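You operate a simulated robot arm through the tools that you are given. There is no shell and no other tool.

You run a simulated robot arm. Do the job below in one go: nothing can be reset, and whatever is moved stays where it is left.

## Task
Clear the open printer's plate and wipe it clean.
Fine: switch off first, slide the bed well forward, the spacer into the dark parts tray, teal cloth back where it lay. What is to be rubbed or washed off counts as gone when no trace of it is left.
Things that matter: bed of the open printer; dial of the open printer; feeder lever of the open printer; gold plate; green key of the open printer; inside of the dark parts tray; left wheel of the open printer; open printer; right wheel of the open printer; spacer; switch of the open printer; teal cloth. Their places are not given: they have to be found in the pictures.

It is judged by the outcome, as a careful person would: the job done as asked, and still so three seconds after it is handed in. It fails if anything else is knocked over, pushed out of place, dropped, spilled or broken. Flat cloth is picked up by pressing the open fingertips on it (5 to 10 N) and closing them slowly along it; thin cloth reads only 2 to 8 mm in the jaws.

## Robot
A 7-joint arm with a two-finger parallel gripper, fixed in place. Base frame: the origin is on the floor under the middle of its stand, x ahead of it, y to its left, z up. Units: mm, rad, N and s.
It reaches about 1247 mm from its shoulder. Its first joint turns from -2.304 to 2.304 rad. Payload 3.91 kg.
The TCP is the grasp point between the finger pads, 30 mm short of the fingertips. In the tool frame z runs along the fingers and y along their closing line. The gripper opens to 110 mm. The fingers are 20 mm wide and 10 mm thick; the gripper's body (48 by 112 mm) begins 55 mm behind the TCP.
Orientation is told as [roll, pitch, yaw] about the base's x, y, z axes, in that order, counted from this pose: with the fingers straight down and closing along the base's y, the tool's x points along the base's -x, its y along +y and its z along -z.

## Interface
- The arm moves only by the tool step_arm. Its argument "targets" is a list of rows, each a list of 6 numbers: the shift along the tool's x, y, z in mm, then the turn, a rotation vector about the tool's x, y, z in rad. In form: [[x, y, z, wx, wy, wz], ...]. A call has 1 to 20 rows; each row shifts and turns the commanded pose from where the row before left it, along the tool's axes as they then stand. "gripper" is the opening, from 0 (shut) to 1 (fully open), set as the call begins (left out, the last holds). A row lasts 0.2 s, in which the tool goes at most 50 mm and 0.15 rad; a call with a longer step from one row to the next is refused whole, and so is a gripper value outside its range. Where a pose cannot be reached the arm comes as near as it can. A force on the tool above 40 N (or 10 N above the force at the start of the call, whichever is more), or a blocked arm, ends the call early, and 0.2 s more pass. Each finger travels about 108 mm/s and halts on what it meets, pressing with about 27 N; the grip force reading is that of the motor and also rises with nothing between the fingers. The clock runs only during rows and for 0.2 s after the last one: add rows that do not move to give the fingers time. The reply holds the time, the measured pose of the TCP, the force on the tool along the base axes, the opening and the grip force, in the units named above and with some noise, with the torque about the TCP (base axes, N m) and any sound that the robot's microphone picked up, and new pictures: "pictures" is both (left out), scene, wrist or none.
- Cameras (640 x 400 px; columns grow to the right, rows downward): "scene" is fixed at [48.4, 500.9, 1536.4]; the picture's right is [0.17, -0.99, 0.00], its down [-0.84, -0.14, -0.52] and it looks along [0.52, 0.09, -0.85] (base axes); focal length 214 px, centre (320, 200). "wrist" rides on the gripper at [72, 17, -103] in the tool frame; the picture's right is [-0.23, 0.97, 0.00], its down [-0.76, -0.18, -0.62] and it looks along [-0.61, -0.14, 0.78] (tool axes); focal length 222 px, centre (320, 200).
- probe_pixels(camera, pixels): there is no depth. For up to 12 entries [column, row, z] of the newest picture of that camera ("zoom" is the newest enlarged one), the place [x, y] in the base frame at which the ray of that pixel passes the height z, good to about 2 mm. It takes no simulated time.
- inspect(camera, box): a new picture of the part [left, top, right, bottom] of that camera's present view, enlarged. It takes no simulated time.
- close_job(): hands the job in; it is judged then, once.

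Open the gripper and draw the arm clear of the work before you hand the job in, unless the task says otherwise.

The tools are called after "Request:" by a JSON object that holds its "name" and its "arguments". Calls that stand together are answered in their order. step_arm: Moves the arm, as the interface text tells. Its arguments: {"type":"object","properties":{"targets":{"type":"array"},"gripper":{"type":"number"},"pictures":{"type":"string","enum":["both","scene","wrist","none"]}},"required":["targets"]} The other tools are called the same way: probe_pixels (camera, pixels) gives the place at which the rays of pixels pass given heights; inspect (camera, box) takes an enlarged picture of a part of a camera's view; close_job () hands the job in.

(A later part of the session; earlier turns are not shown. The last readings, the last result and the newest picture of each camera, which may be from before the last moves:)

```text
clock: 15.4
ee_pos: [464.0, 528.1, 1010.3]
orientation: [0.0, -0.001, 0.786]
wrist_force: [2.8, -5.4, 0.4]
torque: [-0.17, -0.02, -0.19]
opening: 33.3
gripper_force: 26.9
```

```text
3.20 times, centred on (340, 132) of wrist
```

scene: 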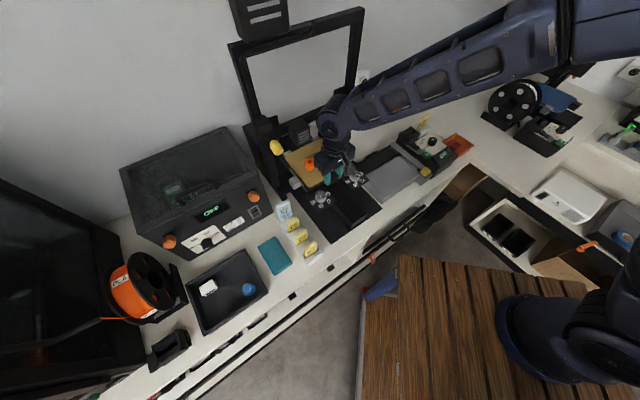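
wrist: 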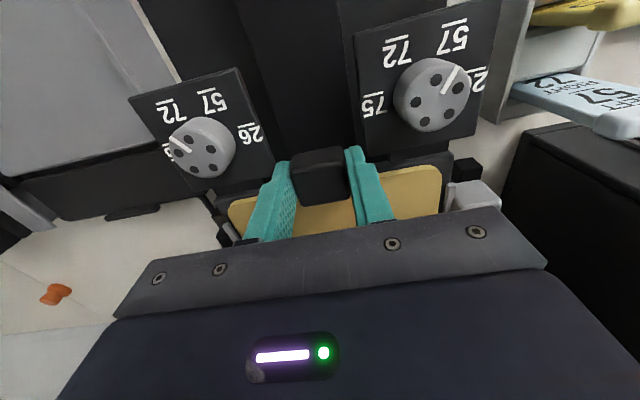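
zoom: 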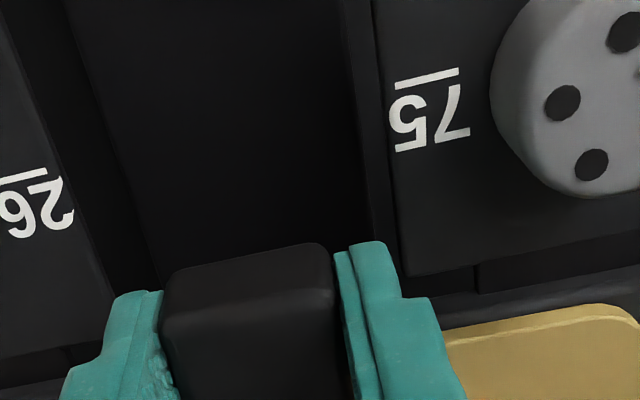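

The knob is gripped at 33 mm. I pull the bed towards the desk front (tool +x) gently for 20 mm and check force and picture.

Request:
{"name": "step_arm", "arguments": {"targets": [[2, -0.5, 0, 0, 0, 0], [4, -0.5, 0, 0, 0, 0], [5, 0, 0, 0, 0, 0], [5, 0, 0, 0, 0, 0], [4, 0, 0, 0, 0, 0]]}}

Request:
{"name": "inspect", "arguments": {"camera": "scene", "box": [270, 125, 370, 205]}}

```text
clock: 16.6
ee_pos: [449.3, 512.7, 1009.6]
orientation: [0.0, 0.0, 0.788]
wrist_force: [-0.9, 4.1, 1.5]
torque: [0.16, -0.05, 0.23]
opening: 33.6
gripper_force: 27.0
```

scene: 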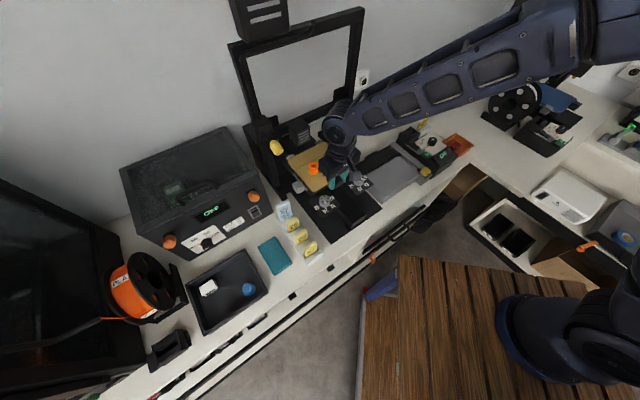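
wrist: 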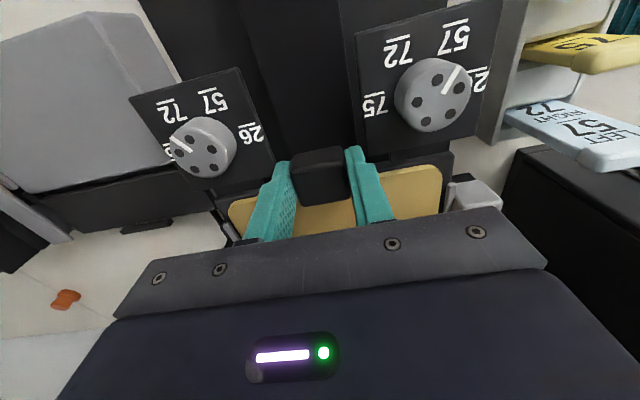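

```text
5.00 times, centred on (320, 165) of scene
```

zoom: 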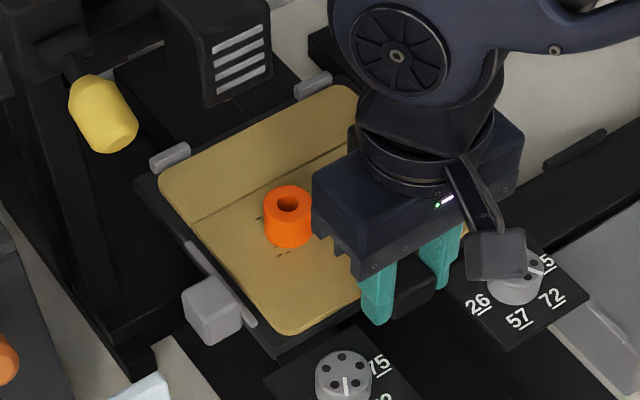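

The bed slides freely with its wheels and clips moving along. I keep pulling another 60 mm in 6 mm steps.

Request:
{"name": "step_arm", "arguments": {"targets": [[4, 0, 0, 0, 0, 0], [6, 0, 0, 0, 0, 0], [6, 0, 0, 0, 0, 0], [6, 0, 0, 0, 0, 0], [6, 0, 0, 0, 0, 0], [6, 0, 0, 0, 0, 0], [6, 0, 0, 0, 0, 0], [6, 0, 0, 0, 0, 0], [6, 0, 0, 0, 0, 0], [5, 0, 0, 0, 0, 0], [3, 0, 0, 0, 0, 0]]}}

Request:
{"name": "inspect", "arguments": {"camera": "scene", "box": [270, 125, 370, 205]}}

```text
clock: 19.0
ee_pos: [406.7, 470.3, 1011.4]
orientation: [-0.001, -0.001, 0.786]
wrist_force: [2.7, 1.2, 1.4]
torque: [0.16, -0.25, -0.13]
opening: 33.6
gripper_force: 26.9
```

scene: 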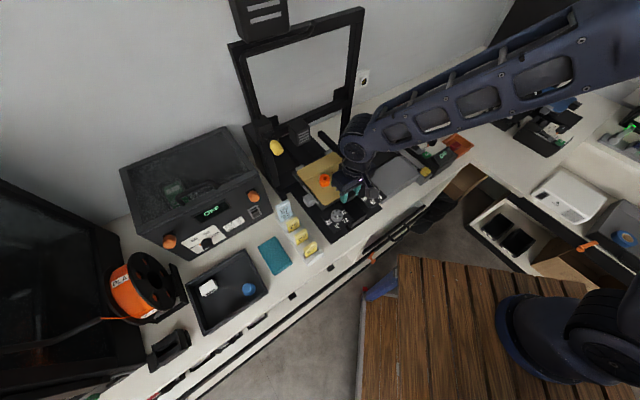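
wrist: 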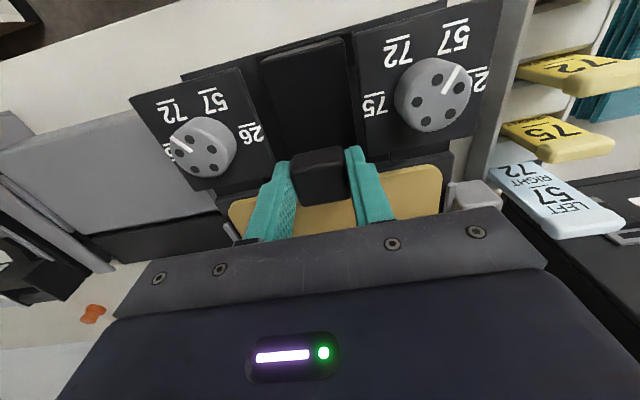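

```text
5.00 times, centred on (320, 165) of scene
```

zoom: 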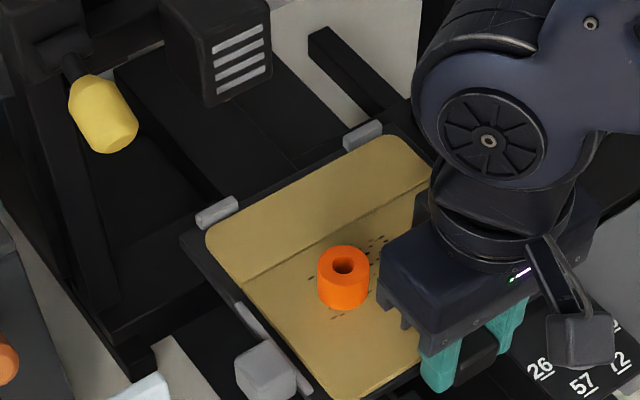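

About 80 mm so far; the bed's grey block on its left moves toward the card rack's neighbourhood, so I check the side clearance before going on.

Request:
{"name": "inspect", "arguments": {"camera": "scene", "box": [270, 180, 350, 260]}}

Request:
{"name": "inspect", "arguments": {"camera": "wrist", "box": [400, 60, 560, 220]}}

```text
5.00 times, centred on (310, 220) of scene
```

zoom: 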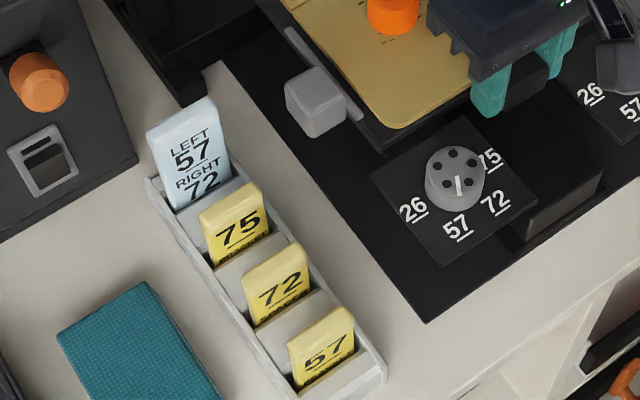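

```text
2.50 times, centred on (480, 140) of wrist
```

zoom: 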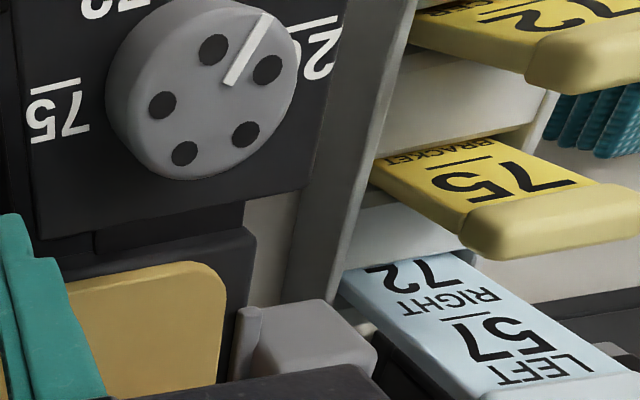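

I probe the block's left side and the rack's right wall to compare their sideways coordinates.

Request:
{"name": "probe_pixels", "arguments": {"camera": "scene", "pixels": [[303, 197, 970], [303, 197, 985], [305, 205, 970], [310.5, 207, 955], [297, 212, 920], [325.5, 253, 920], [297, 212, 940], [325.5, 253, 940], [325.5, 257, 893], [334, 244.5, 893], [302.5, 210.5, 893], [292, 200, 960]]}}

```text
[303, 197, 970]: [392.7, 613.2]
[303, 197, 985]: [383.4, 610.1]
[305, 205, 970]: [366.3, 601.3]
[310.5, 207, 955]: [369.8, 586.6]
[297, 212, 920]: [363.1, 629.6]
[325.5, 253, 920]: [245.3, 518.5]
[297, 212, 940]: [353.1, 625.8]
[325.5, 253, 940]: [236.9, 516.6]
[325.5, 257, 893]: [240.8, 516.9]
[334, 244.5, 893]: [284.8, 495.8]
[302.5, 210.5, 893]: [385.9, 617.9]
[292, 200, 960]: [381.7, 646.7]
```

The block (a≈160) clears the rack wall (a≈190) by about 25–30 mm, so I continue pulling in small steps until it is well forward or meets its stop.

Request:
{"name": "step_arm", "arguments": {"targets": [[3, 0, 0, 0, 0, 0], [5, 0, 0, 0, 0, 0], [5, 0, 0, 0, 0, 0], [5, 0, 0, 0, 0, 0], [5, 0, 0, 0, 0, 0], [5, 0, 0, 0, 0, 0], [3, 0, 0, 0, 0, 0]]}}

Request:
{"name": "inspect", "arguments": {"camera": "scene", "box": [270, 125, 390, 265]}}

```text
clock: 20.6
ee_pos: [387.0, 448.8, 1010.3]
orientation: [-0.001, 0.0, 0.786]
wrist_force: [0.4, -0.3, -0.2]
torque: [-0.14, 0.14, -0.03]
opening: 33.4
gripper_force: 26.7
```

scene: 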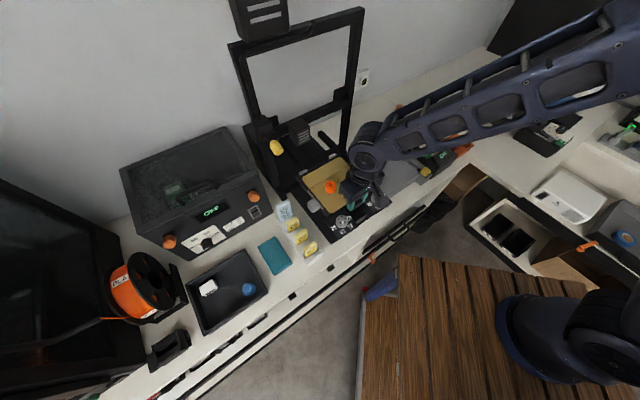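
wrist: 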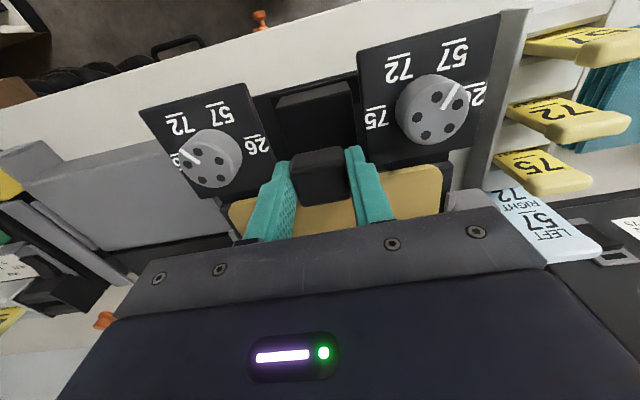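

```text
2.86 times, centred on (330, 195) of scene
```

zoom: 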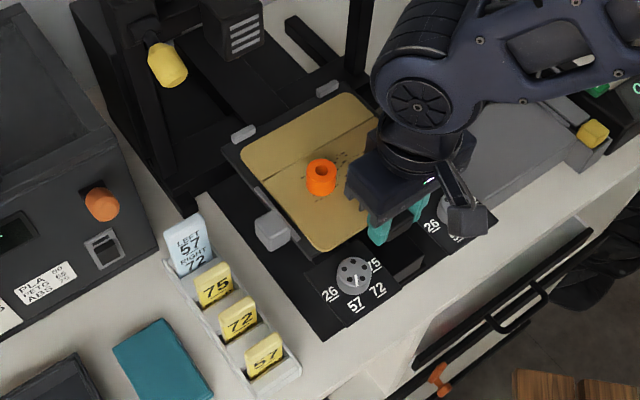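

About 110 mm now, still no resistance. I go on in 4 mm steps to find the end of travel gently.

Request:
{"name": "step_arm", "arguments": {"targets": [[3, 0, 0, 0, 0, 0], [4, 0, 0, 0, 0, 0], [4, 0, 0, 0, 0, 0], [4, 0, 0, 0, 0, 0], [4, 0, 0, 0, 0, 0], [3, 0, 0, 0, 0, 0]]}}

Request:
{"name": "inspect", "arguments": {"camera": "scene", "box": [270, 125, 390, 265]}}

```text
clock: 22.0
ee_pos: [371.0, 433.9, 1011.9]
orientation: [0.0, 0.0, 0.785]
wrist_force: [5.3, 6.6, -0.3]
torque: [0.08, -0.09, -0.14]
opening: 33.6
gripper_force: 26.9
```

scene: 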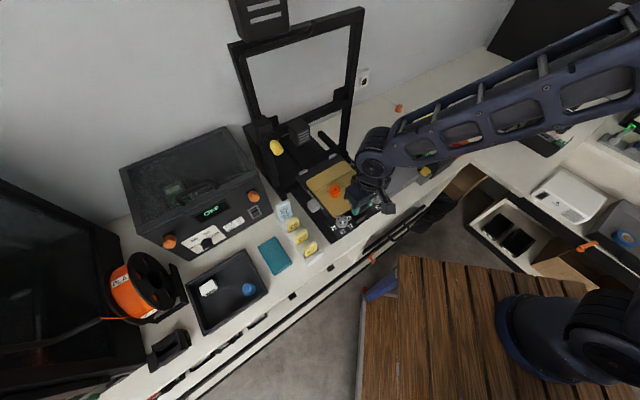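
wrist: 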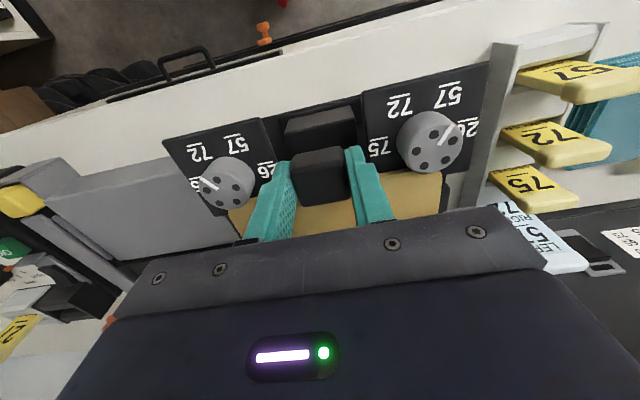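

```text
2.86 times, centred on (330, 195) of scene
```

zoom: 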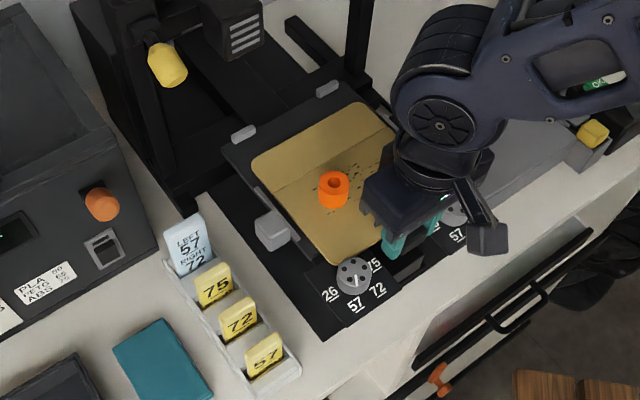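

The last pictures show the bed frame and rear clips did not move in this call, but the gold plate did: the knob belongs to the plate, the bed is at its forward stop, and the plate slid forward on it. I stop pulling and measure this closely.

Request:
{"name": "inspect", "arguments": {"camera": "scene", "box": [290, 140, 370, 220]}}

Request:
{"name": "inspect", "arguments": {"camera": "wrist", "box": [200, 90, 480, 240]}}

```text
5.00 times, centred on (330, 180) of scene
```

zoom: 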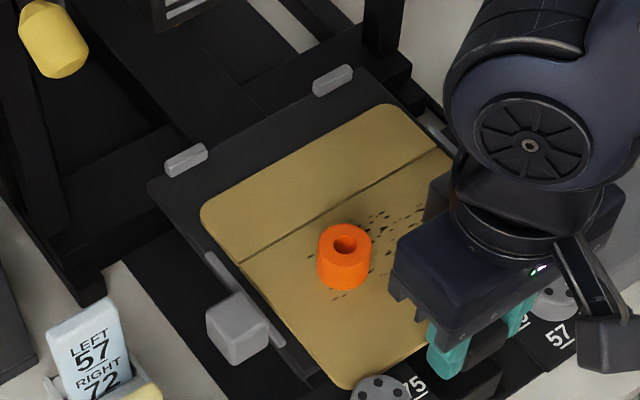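

```text
2.29 times, centred on (340, 165) of wrist
```

zoom: 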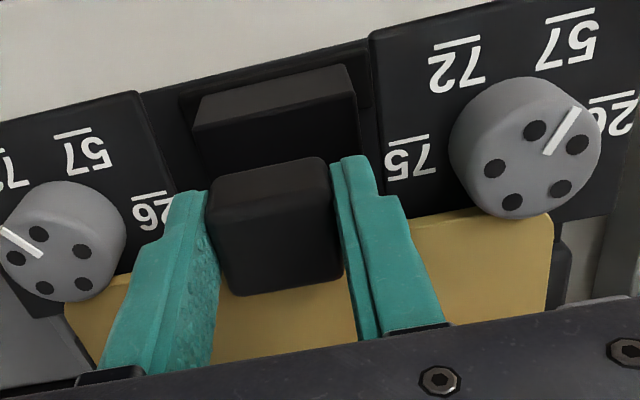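

The plate has slid roughly 30 mm forward on the bed. I try pushing the knob back gently 8 mm to see whether the plate slides back alone or takes the bed along.

Request:
{"name": "step_arm", "arguments": {"targets": [[-2, 0, 0, 0, 0, 0], [-3, 0, 0, 0, 0, 0], [-3, 0, 0, 0, 0, 0]], "pictures": "wrist"}}

Request:
{"name": "inspect", "arguments": {"camera": "scene", "box": [290, 140, 370, 220]}}

```text
clock: 22.8
ee_pos: [376.5, 438.6, 1011.3]
orientation: [0.0, 0.0, 0.786]
wrist_force: [0.0, 0.2, -0.6]
torque: [-0.14, 0.09, 0.02]
opening: 33.3
gripper_force: 27.0
```

wrist: 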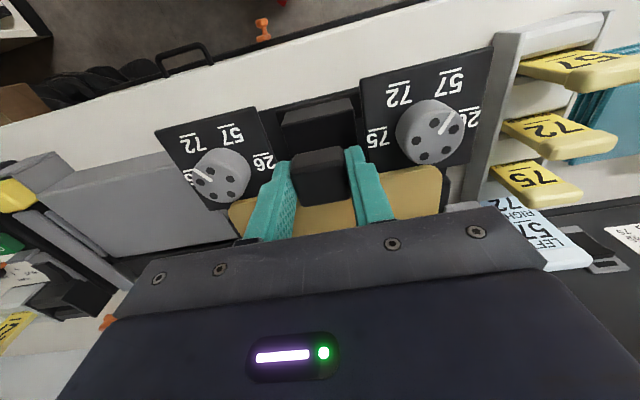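

```text
5.00 times, centred on (330, 180) of scene
```

zoom: 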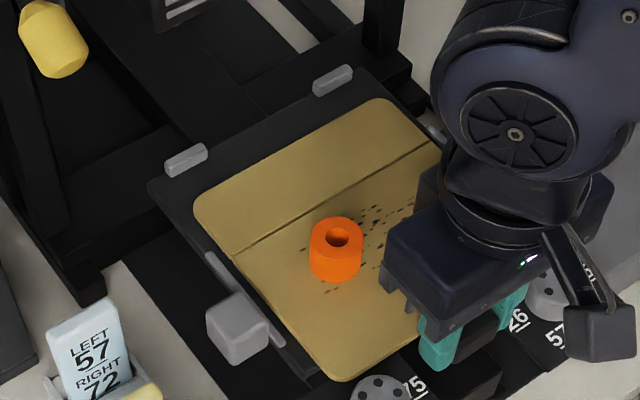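

The clips stayed put and the plate slid back alone, so I continue pushing it back in small steps.

Request:
{"name": "step_arm", "arguments": {"targets": [[-3, 0, 0, 0, 0, 0], [-3, 0, 0, 0, 0, 0], [-3, 0, 0, 0, 0, 0], [-3, 0, 0, 0, 0, 0]], "pictures": "wrist"}}

Request:
{"name": "inspect", "arguments": {"camera": "scene", "box": [290, 140, 370, 220]}}

```text
clock: 23.8
ee_pos: [384.3, 447.9, 1010.3]
orientation: [0.001, 0.0, 0.788]
wrist_force: [-1.8, -2.9, -0.7]
torque: [-0.06, 0.06, 0.0]
opening: 33.3
gripper_force: 26.6
```

wrist: 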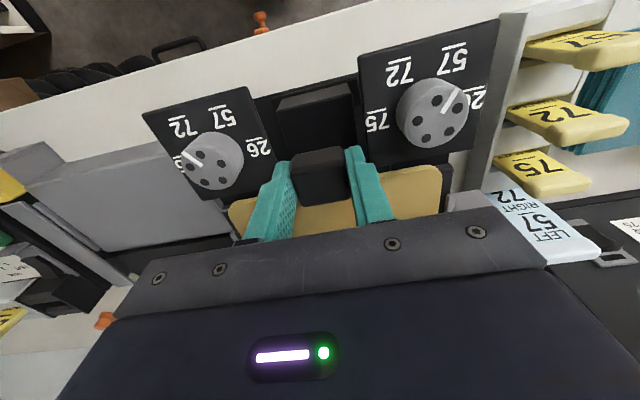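

```text
5.00 times, centred on (330, 180) of scene
```

zoom: 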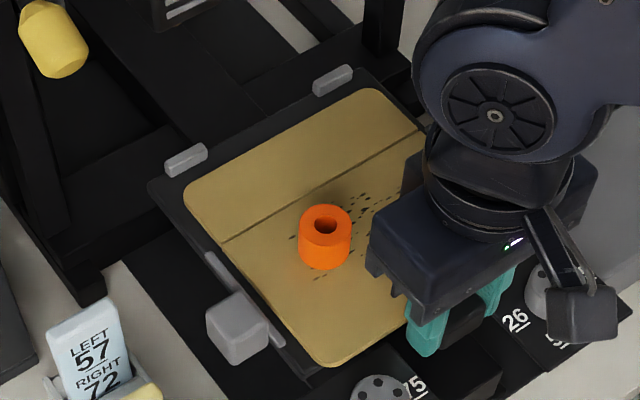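

The rear gap keeps closing (plate corner now at zoom 186,190; clips unchanged). I push another 8 mm in 2 mm steps.

Request:
{"name": "step_arm", "arguments": {"targets": [[-2, 0, 0, 0, 0, 0], [-2, 0, 0, 0, 0, 0], [-2, 0, 0, 0, 0, 0], [-2, 0, 0, 0, 0, 0]], "pictures": "none"}}

Request:
{"name": "inspect", "arguments": {"camera": "scene", "box": [290, 140, 370, 220]}}

Request:
{"name": "inspect", "arguments": {"camera": "scene", "box": [295, 145, 345, 180]}}

```text
clock: 24.8
ee_pos: [389.8, 453.0, 1010.7]
orientation: [-0.001, 0.0, 0.786]
wrist_force: [-3.5, -1.9, 5.0]
torque: [0.24, -0.23, 0.07]
opening: 33.6
gripper_force: 27.1
```

```text
5.00 times, centred on (330, 180) of scene
```

zoom: 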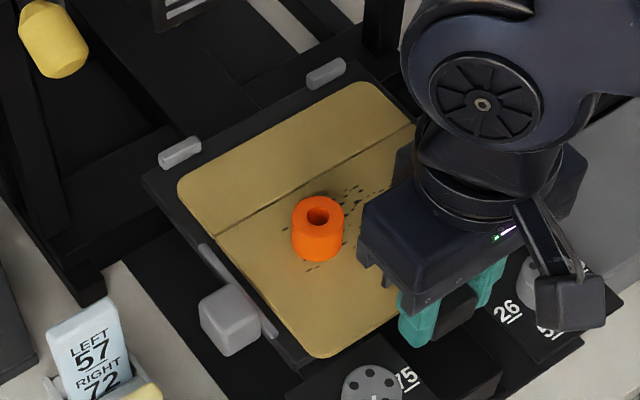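

```text
11.43 times, centred on (320, 162) of scene
```

zoom: 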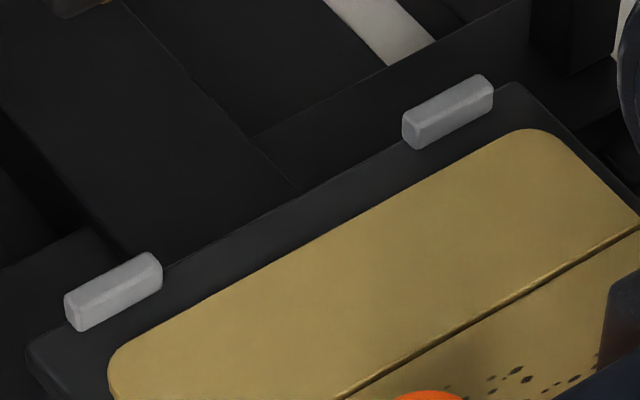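

This time the bed moved along (clip shifted 7 px in zoom) because the tool was pressing the plate down with 5 N; about 8 mm of slip remain. I lift slightly to unload the plate and push again gently.

Request:
{"name": "step_arm", "arguments": {"targets": [[0, 0, -1, 0, 0, 0], [0, 0, -0.7, 0, 0, 0], [0, 0, 0, 0, 0, 0]], "pictures": "none"}}

```text
clock: 25.6
ee_pos: [391.5, 452.0, 1011.7]
orientation: [0.001, 0.002, 0.788]
wrist_force: [-0.1, 0.5, -1.2]
torque: [-0.11, 0.12, 0.0]
opening: 33.2
gripper_force: 27.2
```

The vertical load is now about −1 N. I lift half a millimetre more and push back 4 mm.

Request:
{"name": "step_arm", "arguments": {"targets": [[0, 0, -0.6, 0, 0, 0], [-1, 0, 0, 0, 0, 0], [-1.5, 0, 0, 0, 0, 0], [-1.5, 0, 0, 0, 0, 0]], "pictures": "none"}}

Request:
{"name": "inspect", "arguments": {"camera": "scene", "box": [290, 140, 370, 220]}}

Request:
{"name": "inspect", "arguments": {"camera": "scene", "box": [295, 145, 345, 180]}}

```text
clock: 26.6
ee_pos: [393.7, 455.7, 1013.2]
orientation: [0.001, 0.001, 0.785]
wrist_force: [-4.0, -2.2, -2.8]
torque: [-0.28, 0.34, 0.06]
opening: 33.4
gripper_force: 26.7
```

```text
5.00 times, centred on (330, 180) of scene
```

zoom: 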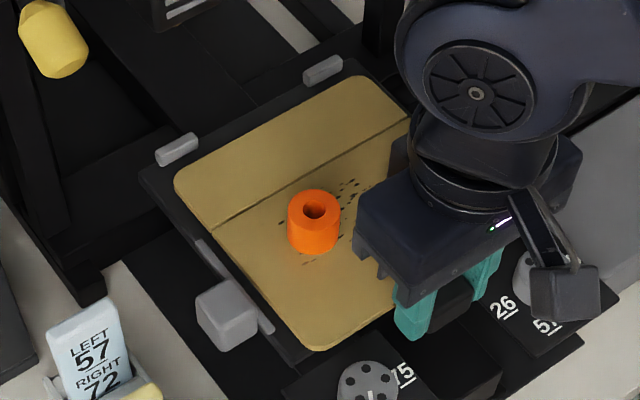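

```text
11.43 times, centred on (320, 162) of scene
```

zoom: 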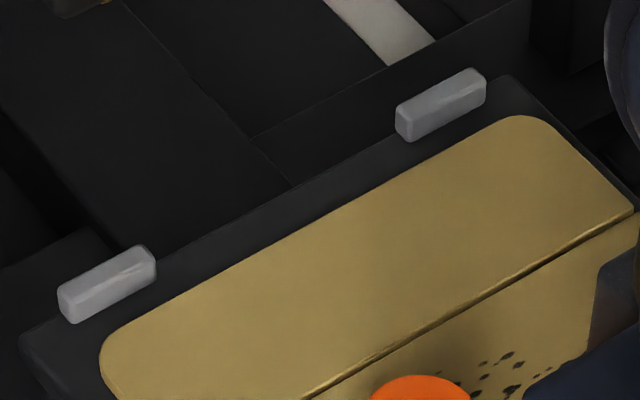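

The plate made only a little progress relative to the bed; I will finish the reseating once the spacer is off the plate. I open the fingers to 55 mm, clear of both wheels, and rise to view the spacer.

Request:
{"name": "step_arm", "arguments": {"targets": [[0, 0, 0, 0, 0, 0], [0, 0, 0, 0, 0, 0], [0, 0, -10, 0, 0, 0], [0, 0, -30, 0, 0, 0], [0, 0, -40, 0, 0, 0], [0, 0, -40, 0, 0, 0], [0, 0, 0, 0, 0, 0]], "gripper": 0.5}}

Request:
{"name": "inspect", "arguments": {"camera": "wrist", "box": [240, 90, 440, 240]}}

Request:
{"name": "inspect", "arguments": {"camera": "scene", "box": [290, 140, 370, 220]}}

```text
clock: 28.2
ee_pos: [394.7, 455.3, 1133.2]
orientation: [-0.001, 0.001, 0.787]
wrist_force: [0.0, -0.4, 0.4]
torque: [0.02, 0.02, -0.01]
opening: 54.9
gripper_force: 0.0
```

scene: 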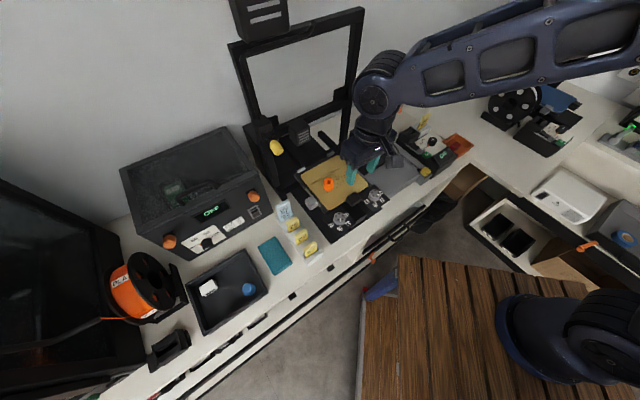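
wrist: 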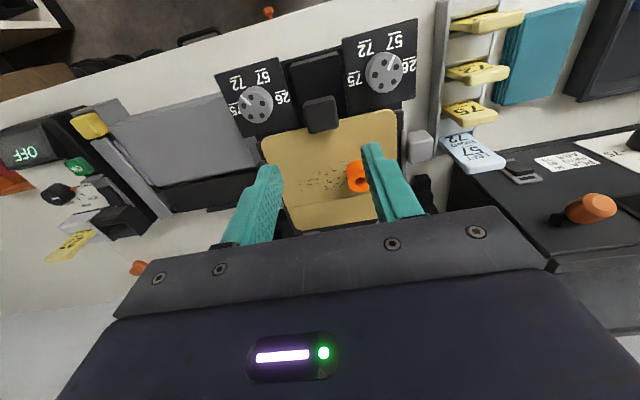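

```text
2.67 times, centred on (340, 165) of wrist
```

zoom: 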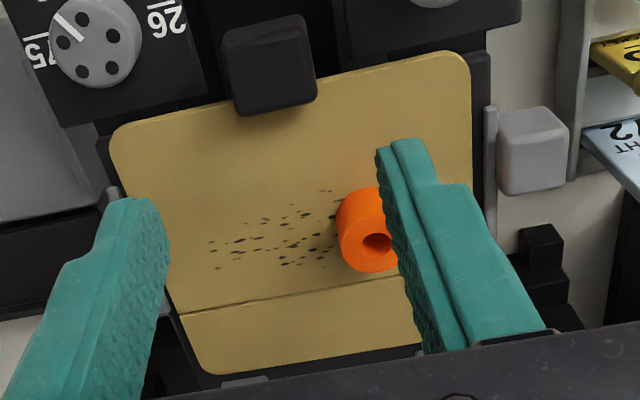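

```text
5.00 times, centred on (330, 180) of scene
```

zoom: 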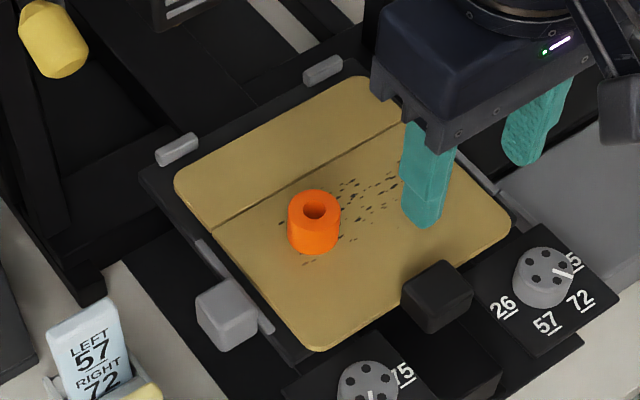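

The spacer stands on the plate with its top hole at wrist (361.3,181.9) and scene (328.8,182). I probe both to get its place.

Request:
{"name": "probe_pixels", "arguments": {"camera": "wrist", "pixels": [[361.3, 181.9, 1000], [361.3, 181.9, 1010], [361.3, 181.9, 1020], [361.3, 181.9, 1030], [348, 183, 1015], [369.5, 189, 1015]]}}

Request:
{"name": "probe_pixels", "arguments": {"camera": "scene", "pixels": [[328.8, 182, 1000], [328.8, 182, 1010], [328.8, 182, 1020], [328.8, 182, 1030], [323.6, 182, 1015], [334, 182, 1015]]}}

```text
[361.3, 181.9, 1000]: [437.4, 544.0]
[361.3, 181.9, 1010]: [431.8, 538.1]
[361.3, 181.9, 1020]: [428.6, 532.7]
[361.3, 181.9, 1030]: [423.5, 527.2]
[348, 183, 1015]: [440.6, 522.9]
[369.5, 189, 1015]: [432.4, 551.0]
```

```text
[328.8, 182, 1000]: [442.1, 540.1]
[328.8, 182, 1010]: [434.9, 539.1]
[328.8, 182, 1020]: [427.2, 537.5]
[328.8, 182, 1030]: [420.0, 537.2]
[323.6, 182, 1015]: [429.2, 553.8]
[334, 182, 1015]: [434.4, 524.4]
```

Both rays meet at about (432.5,538), top z≈1011, diameter ≈30 mm. I move above it with the fingers open 55 mm and stop with the tips just over its top.

Request:
{"name": "step_arm", "arguments": {"targets": [[-28.4, 10.6, 0, 0, 0, 0], [-28.4, 10.6, 0, 0, 0, 0], [-28.4, 10.6, 0, 0, 0, 0], [0, 0, 30, 0, 0, 0], [0, 0, 30, 0, 0, 0], [0, 0, 13, 0, 0, 0], [0, 0, 0, 0, 0, 0]]}}

Request:
{"name": "inspect", "arguments": {"camera": "wrist", "box": [240, 90, 440, 240]}}

Request:
{"name": "inspect", "arguments": {"camera": "scene", "box": [290, 140, 370, 220]}}

```text
clock: 29.8
ee_pos: [430.0, 538.8, 1060.5]
orientation: [0.002, 0.0, 0.788]
wrist_force: [-0.1, 0.0, 0.5]
torque: [-0.03, 0.02, -0.01]
opening: 54.8
gripper_force: 0.0
```

scene: 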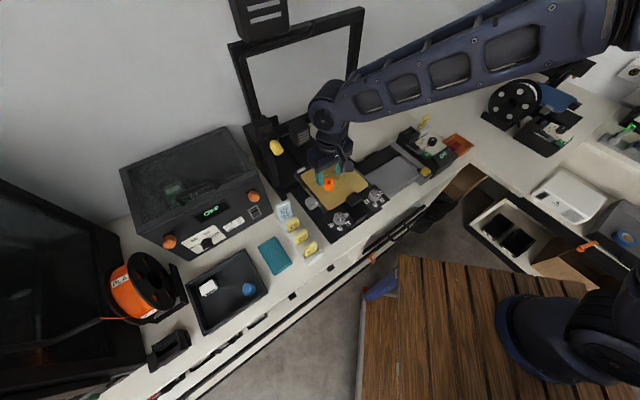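
wrist: 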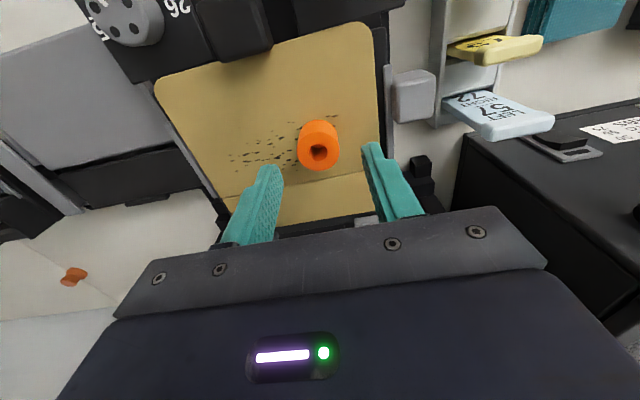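

```text
2.67 times, centred on (340, 165) of wrist
```

zoom: 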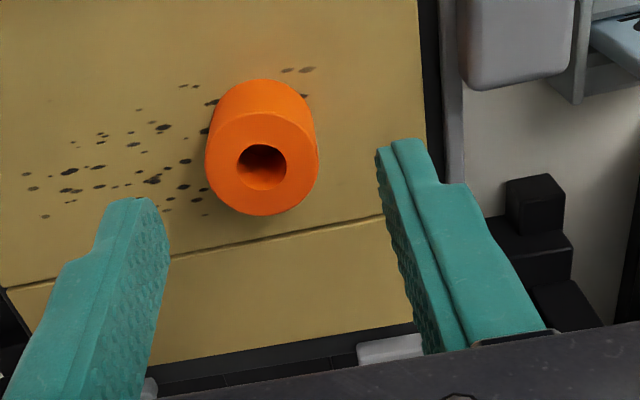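

```text
5.00 times, centred on (330, 180) of scene
```

zoom: 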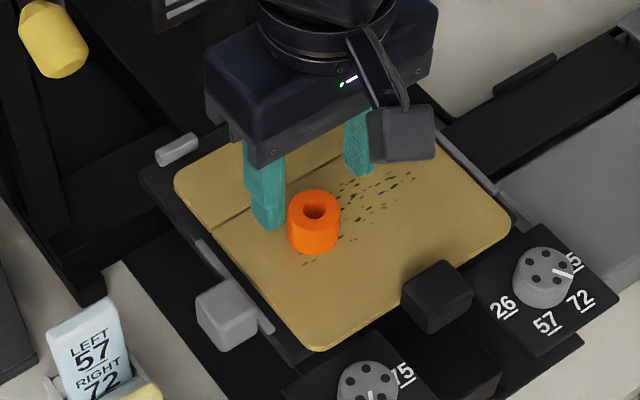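

I verify the spacer position once more from this closer view before descending.

Request:
{"name": "probe_pixels", "arguments": {"camera": "wrist", "pixels": [[318.3, 152, 1011], [318.3, 152, 1005], [297.5, 153, 1011], [339, 151, 1011]]}}

```text
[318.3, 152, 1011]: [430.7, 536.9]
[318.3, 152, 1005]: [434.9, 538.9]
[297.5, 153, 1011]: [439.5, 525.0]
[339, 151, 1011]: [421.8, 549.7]
```

The spacer centre is at a≈75, b≈684; I shift 1.8 mm and lower to tips about 7 mm above the plate.

Request:
{"name": "step_arm", "arguments": {"targets": [[0.8, -1.8, 10, 0, 0, 0], [0, 0, 12, 0, 0, 0], [0, 0, 12, 0, 0, 0], [0, 0, 8, 0, 0, 0]]}}

Request:
{"name": "inspect", "arguments": {"camera": "wrist", "box": [240, 60, 440, 210]}}

Request:
{"name": "inspect", "arguments": {"camera": "scene", "box": [290, 140, 370, 220]}}

```text
clock: 30.8
ee_pos: [431.3, 537.6, 1019.0]
orientation: [0.0, 0.001, 0.787]
wrist_force: [-0.9, -1.1, 1.9]
torque: [-0.06, -0.06, -0.01]
opening: 54.7
gripper_force: 0.3
```

scene: 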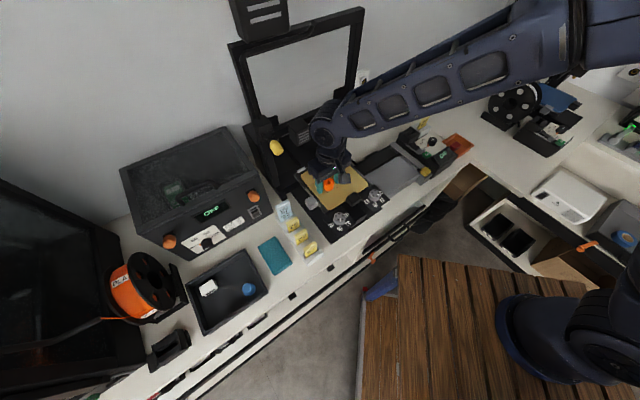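
wrist: 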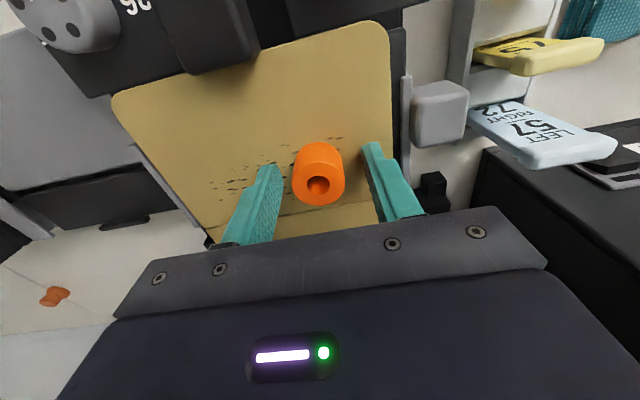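

```text
2.67 times, centred on (340, 135) of wrist
```

zoom: 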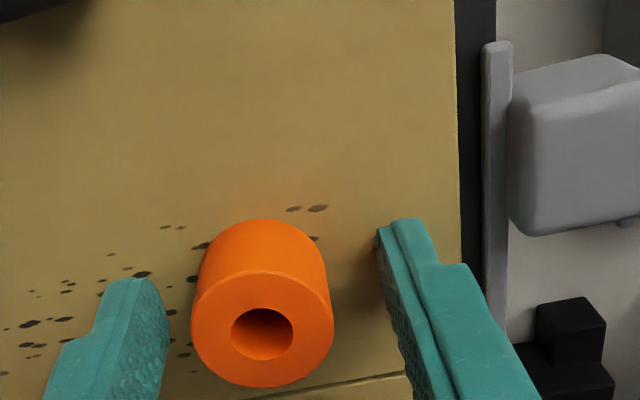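

```text
5.00 times, centred on (330, 180) of scene
```

zoom: 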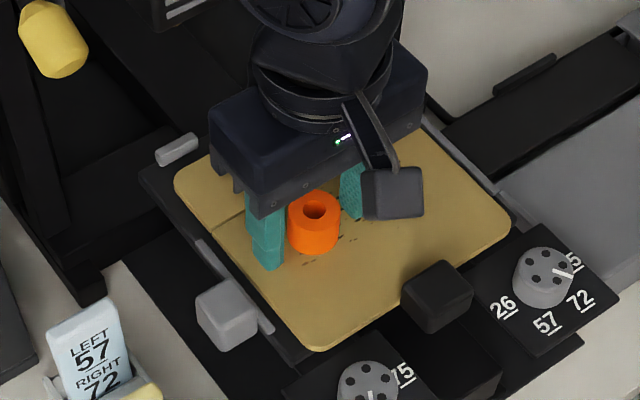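

There may be a light touch on the plate (1.9 N), so I raise 1.5 mm and then close on the spacer.

Request:
{"name": "step_arm", "arguments": {"targets": [[0, 0, -1.5, 0, 0, 0]], "pictures": "none"}}

Request:
{"name": "step_arm", "arguments": {"targets": [[0, 0, 0, 0, 0, 0], [0, 0, 0, 0, 0, 0], [0, 0, 0, 0, 0, 0]], "gripper": 0, "pictures": "wrist"}}

```text
clock: 31.2
ee_pos: [430.5, 538.0, 1019.9]
orientation: [-0.001, 0.001, 0.788]
wrist_force: [0.0, -0.2, -0.4]
torque: [0.03, 0.0, -0.03]
opening: 55.2
gripper_force: 0.1
```

```text
clock: 32.0
ee_pos: [432.6, 537.5, 1019.7]
orientation: [0.001, -0.001, 0.787]
wrist_force: [0.0, -0.3, -0.3]
torque: [0.03, 0.01, 0.0]
opening: 28.8
gripper_force: 27.5
```

wrist: 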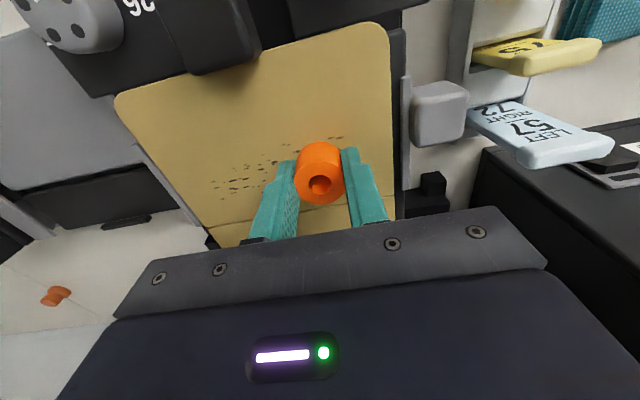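

The spacer is gripped (28.8 mm). I lift it straight up, and probe the tray, its contents and the closed printer's front edge for a safe path.

Request:
{"name": "step_arm", "arguments": {"targets": [[0, 0, -5, 0, 0, 0], [0, 0, -10, 0, 0, 0], [0, 0, -30, 0, 0, 0], [0, 0, -40, 0, 0, 0], [0, 0, -40, 0, 0, 0], [0, 0, 0, 0, 0, 0]]}}

Request:
{"name": "inspect", "arguments": {"camera": "scene", "box": [170, 235, 290, 345]}}

Request:
{"name": "probe_pixels", "arguments": {"camera": "scene", "pixels": [[208.7, 288, 910], [248.75, 289.3, 910], [188.8, 261, 893], [269.4, 214.5, 893], [244.3, 248.9, 930], [268.2, 290.5, 930], [205.7, 335.4, 930], [185.1, 283.7, 930]]}}

Request:
{"name": "inspect", "arguments": {"camera": "scene", "box": [290, 140, 370, 220]}}

```text
clock: 33.4
ee_pos: [430.7, 536.4, 1144.7]
orientation: [0.0, -0.002, 0.787]
wrist_force: [0.5, 0.0, 0.1]
torque: [-0.03, 0.0, 0.04]
opening: 28.6
gripper_force: 27.3
```

scene: 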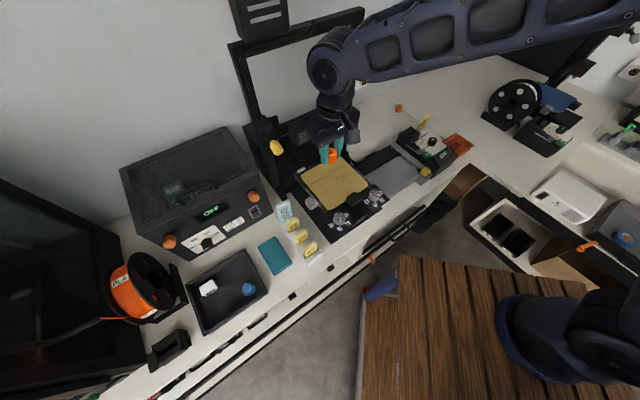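
wrist: 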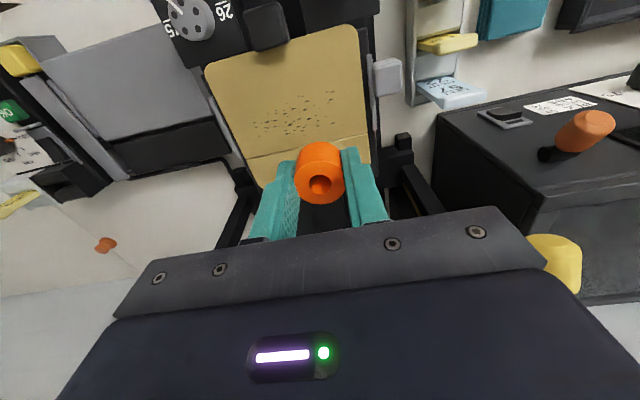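

```text
3.64 times, centred on (230, 290) of scene
```

zoom: 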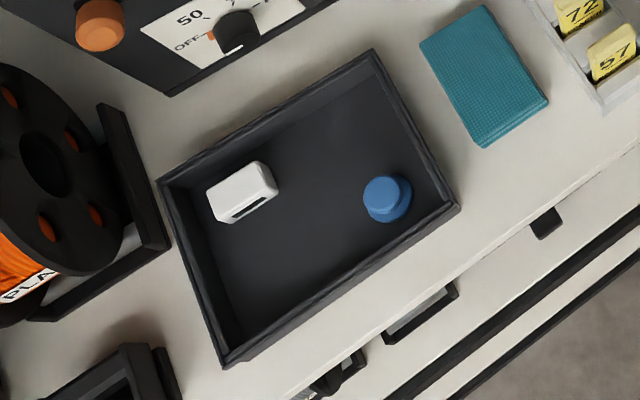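

```text
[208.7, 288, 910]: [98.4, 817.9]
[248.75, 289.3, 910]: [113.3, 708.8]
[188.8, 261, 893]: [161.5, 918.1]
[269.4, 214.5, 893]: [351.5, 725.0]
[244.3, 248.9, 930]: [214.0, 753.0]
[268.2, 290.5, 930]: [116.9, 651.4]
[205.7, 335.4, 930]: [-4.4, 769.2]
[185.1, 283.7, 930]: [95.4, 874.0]
```

```text
5.00 times, centred on (330, 180) of scene
```

zoom: 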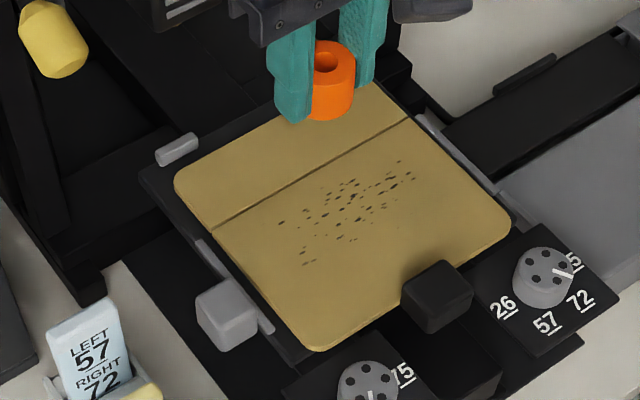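

The plate is now free of the spacer, with all marks visible at scene zoom (280–412, 160–265). I carry the spacer along the desk to a free spot in the tray, about a=440, b=645 (behind the blue cap, right of the white block), staying high.

Request:
{"name": "step_arm", "arguments": {"targets": [[39, 0, 0, 0, 0, 0], [0, 45.6, 0, 0, 0, 0], [0, 45.6, 0, 0, 0, 0], [0, 45.6, 0, 0, 0, 0], [0, 45.6, 0, 0, 0, 0], [0, 45.6, 0, 0, 0, 0], [0, 45.6, 0, 0, 0, 0], [0, 45.6, 0, 0, 0, 0], [0, 45.6, 0, 0, 0, 0], [0, 0, 0, 0, 0, 0]]}}

Request:
{"name": "inspect", "arguments": {"camera": "wrist", "box": [200, 20, 480, 210]}}

```text
clock: 35.6
ee_pos: [144.6, 768.1, 1145.6]
orientation: [-0.001, 0.0, 0.786]
wrist_force: [0.1, 0.9, -0.9]
torque: [-0.01, 0.01, -0.02]
opening: 29.0
gripper_force: 27.2
```

scene: 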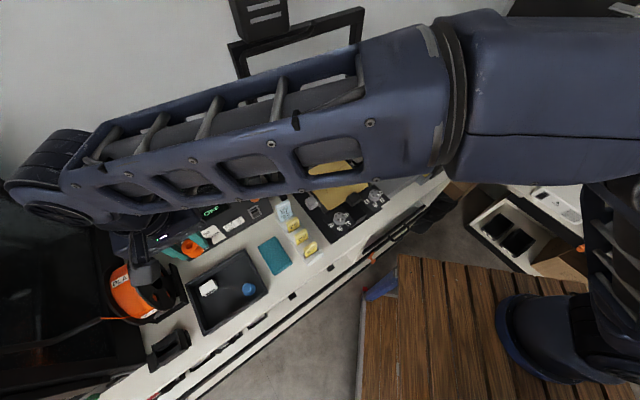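
wrist: 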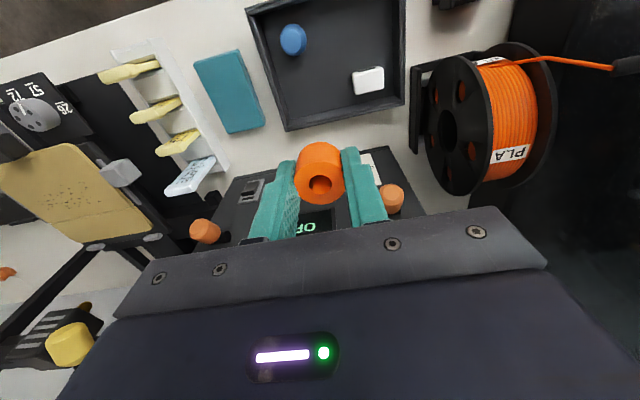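

```text
2.11 times, centred on (340, 115) of wrist
```

zoom: 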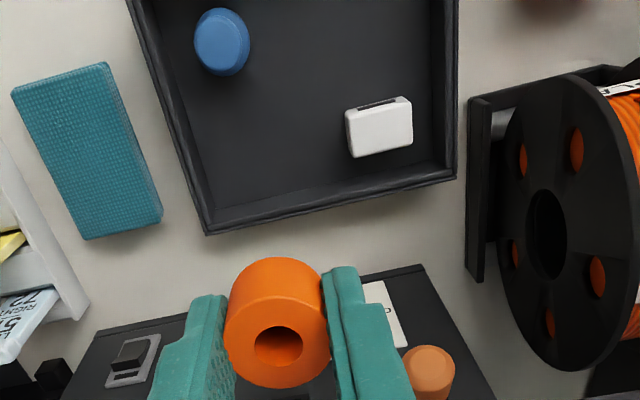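

The spot below projects to wrist (319,88), free of the blue cap and the white block. I lower to about z=950.

Request:
{"name": "step_arm", "arguments": {"targets": [[0, 0, 39, 0, 0, 0], [0, 0, 39, 0, 0, 0], [0, 0, 39, 0, 0, 0], [0, 0, 39, 0, 0, 0], [0, 0, 34, 0, 0, 0], [0, 0, 0, 0, 0, 0]]}}

Request:
{"name": "inspect", "arguments": {"camera": "wrist", "box": [200, 60, 440, 210]}}

```text
clock: 37.0
ee_pos: [146.0, 766.6, 954.3]
orientation: [0.0, -0.001, 0.785]
wrist_force: [0.1, -0.2, -0.6]
torque: [-0.04, 0.0, 0.04]
opening: 29.0
gripper_force: 27.2
```

scene: 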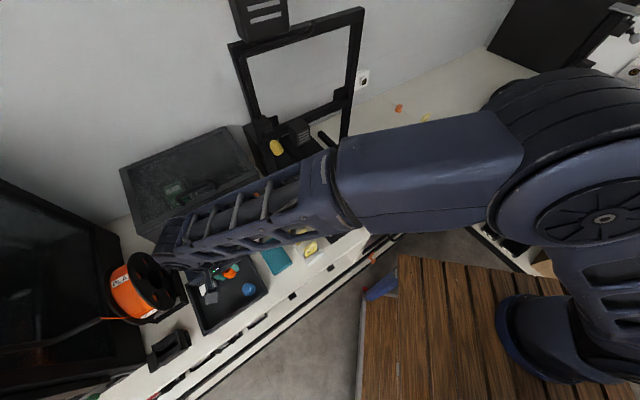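
wrist: 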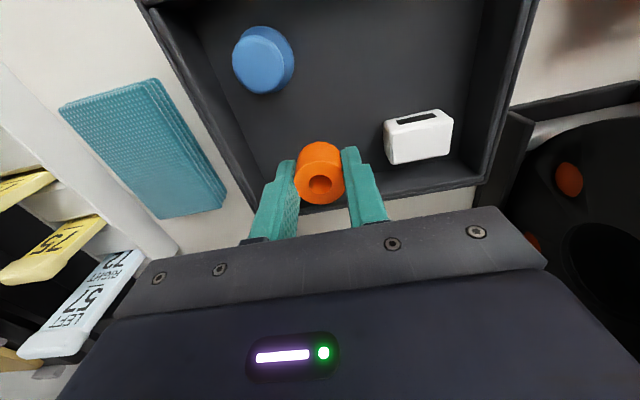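

```text
2.67 times, centred on (320, 135) of wrist
```

zoom: 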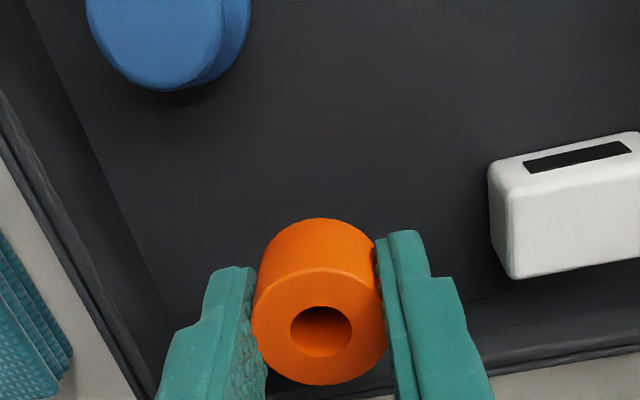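

The spacer is inside the tray walls. I lower in 3 mm steps until it just touches the floor.

Request:
{"name": "step_arm", "arguments": {"targets": [[0, 0, 4, 0, 0, 0], [0, 0, 4, 0, 0, 0], [0, 0, 3, 0, 0, 0], [0, 0, 3, 0, 0, 0], [0, 0, 2, 0, 0, 0], [0, 0, 2, 0, 0, 0]], "pictures": "none"}}

```text
clock: 38.4
ee_pos: [145.0, 767.7, 936.7]
orientation: [-0.001, -0.001, 0.787]
wrist_force: [-0.7, 0.1, -0.7]
torque: [-0.01, 0.0, 0.01]
opening: 29.0
gripper_force: 27.0
```

No contact yet at z=936.7; I lower further in 1.5 mm steps.

Request:
{"name": "step_arm", "arguments": {"targets": [[0, 0, 1.5, 0, 0, 0], [0, 0, 1.5, 0, 0, 0]], "pictures": "none"}}

```text
clock: 39.0
ee_pos: [145.1, 765.8, 932.2]
orientation: [0.0, 0.001, 0.787]
wrist_force: [0.7, 0.4, -0.5]
torque: [-0.02, -0.01, 0.0]
opening: 29.1
gripper_force: 27.3
```

Still free at z≈933; two more small steps.

Request:
{"name": "step_arm", "arguments": {"targets": [[0, 0, 1.5, 0, 0, 0], [0, 0, 1.5, 0, 0, 0]], "pictures": "none"}}

Request:
{"name": "inspect", "arguments": {"camera": "wrist", "box": [200, 60, 440, 210]}}

```text
clock: 39.6
ee_pos: [144.7, 766.4, 930.6]
orientation: [0.001, 0.0, 0.787]
wrist_force: [0.2, -0.3, -0.4]
torque: [0.02, -0.01, -0.03]
opening: 29.0
gripper_force: 26.9
```

```text
2.67 times, centred on (320, 135) of wrist
```

zoom: 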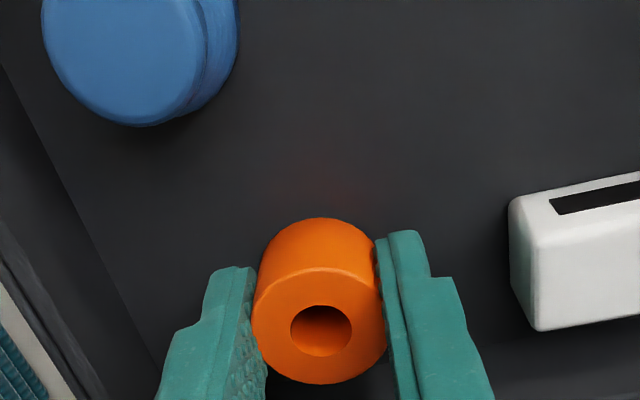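

Still no contact; I continue downward in 1.5 mm steps.

Request:
{"name": "step_arm", "arguments": {"targets": [[0, 0, 1.5, 0, 0, 0], [0, 0, 1.5, 0, 0, 0], [0, 0, 1.5, 0, 0, 0]], "pictures": "none"}}

```text
clock: 40.4
ee_pos: [145.4, 766.2, 928.8]
orientation: [0.001, 0.001, 0.788]
wrist_force: [-2.5, -1.0, 11.7]
torque: [-0.02, 0.15, 0.03]
opening: 29.1
gripper_force: 27.1
```

Contact: 11.7 N upward at z≈928.8. I back up 2 mm and open the fingers to about 45 mm, then rise.

Request:
{"name": "step_arm", "arguments": {"targets": [[0, 0, -2, 0, 0, 0]], "pictures": "none"}}

Request:
{"name": "step_arm", "arguments": {"targets": [[0, 0, 0, 0, 0, 0], [0, 0, 0, 0, 0, 0], [0, 0, -15, 0, 0, 0], [0, 0, -35, 0, 0, 0], [0, 0, -45, 0, 0, 0], [0, 0, -45, 0, 0, 0], [0, 0, 0, 0, 0, 0]], "gripper": 0.41}}

Request:
{"name": "inspect", "arguments": {"camera": "wrist", "box": [160, 40, 480, 220]}}

```text
clock: 40.8
ee_pos: [144.5, 767.1, 928.0]
orientation: [-0.001, 0.003, 0.788]
wrist_force: [-0.1, 0.1, 0.3]
torque: [-0.01, -0.03, -0.03]
opening: 28.9
gripper_force: 27.0
```

```text
clock: 42.4
ee_pos: [144.0, 769.1, 1068.1]
orientation: [0.0, 0.002, 0.786]
wrist_force: [-0.7, 0.4, -0.2]
torque: [0.03, 0.03, 0.01]
opening: 45.0
gripper_force: 0.0
```

scene: 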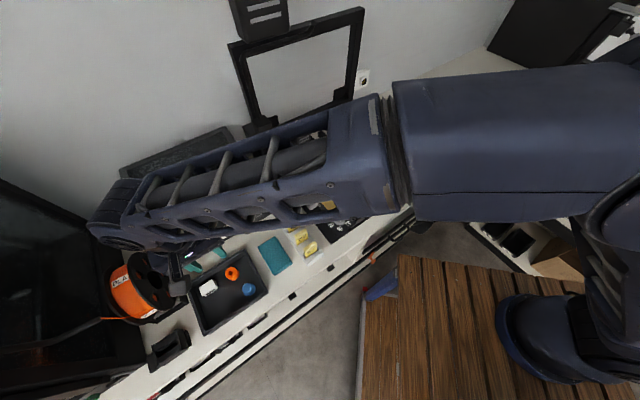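
wrist: 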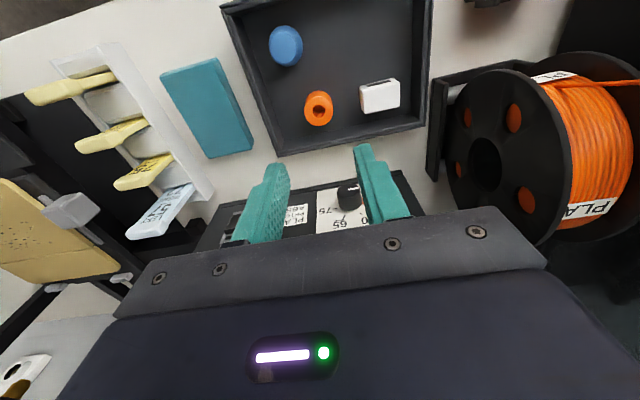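

```text
2.00 times, centred on (320, 130) of wrist
```

zoom: 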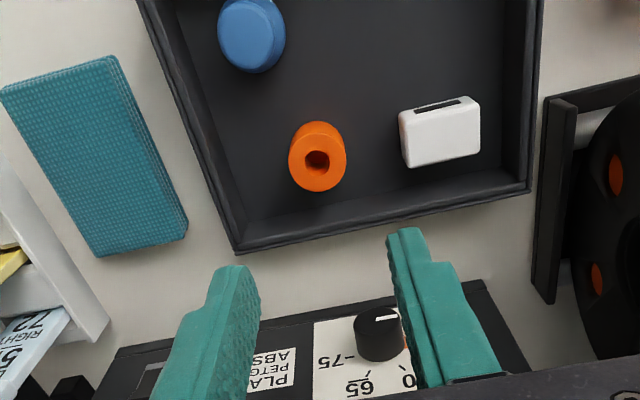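

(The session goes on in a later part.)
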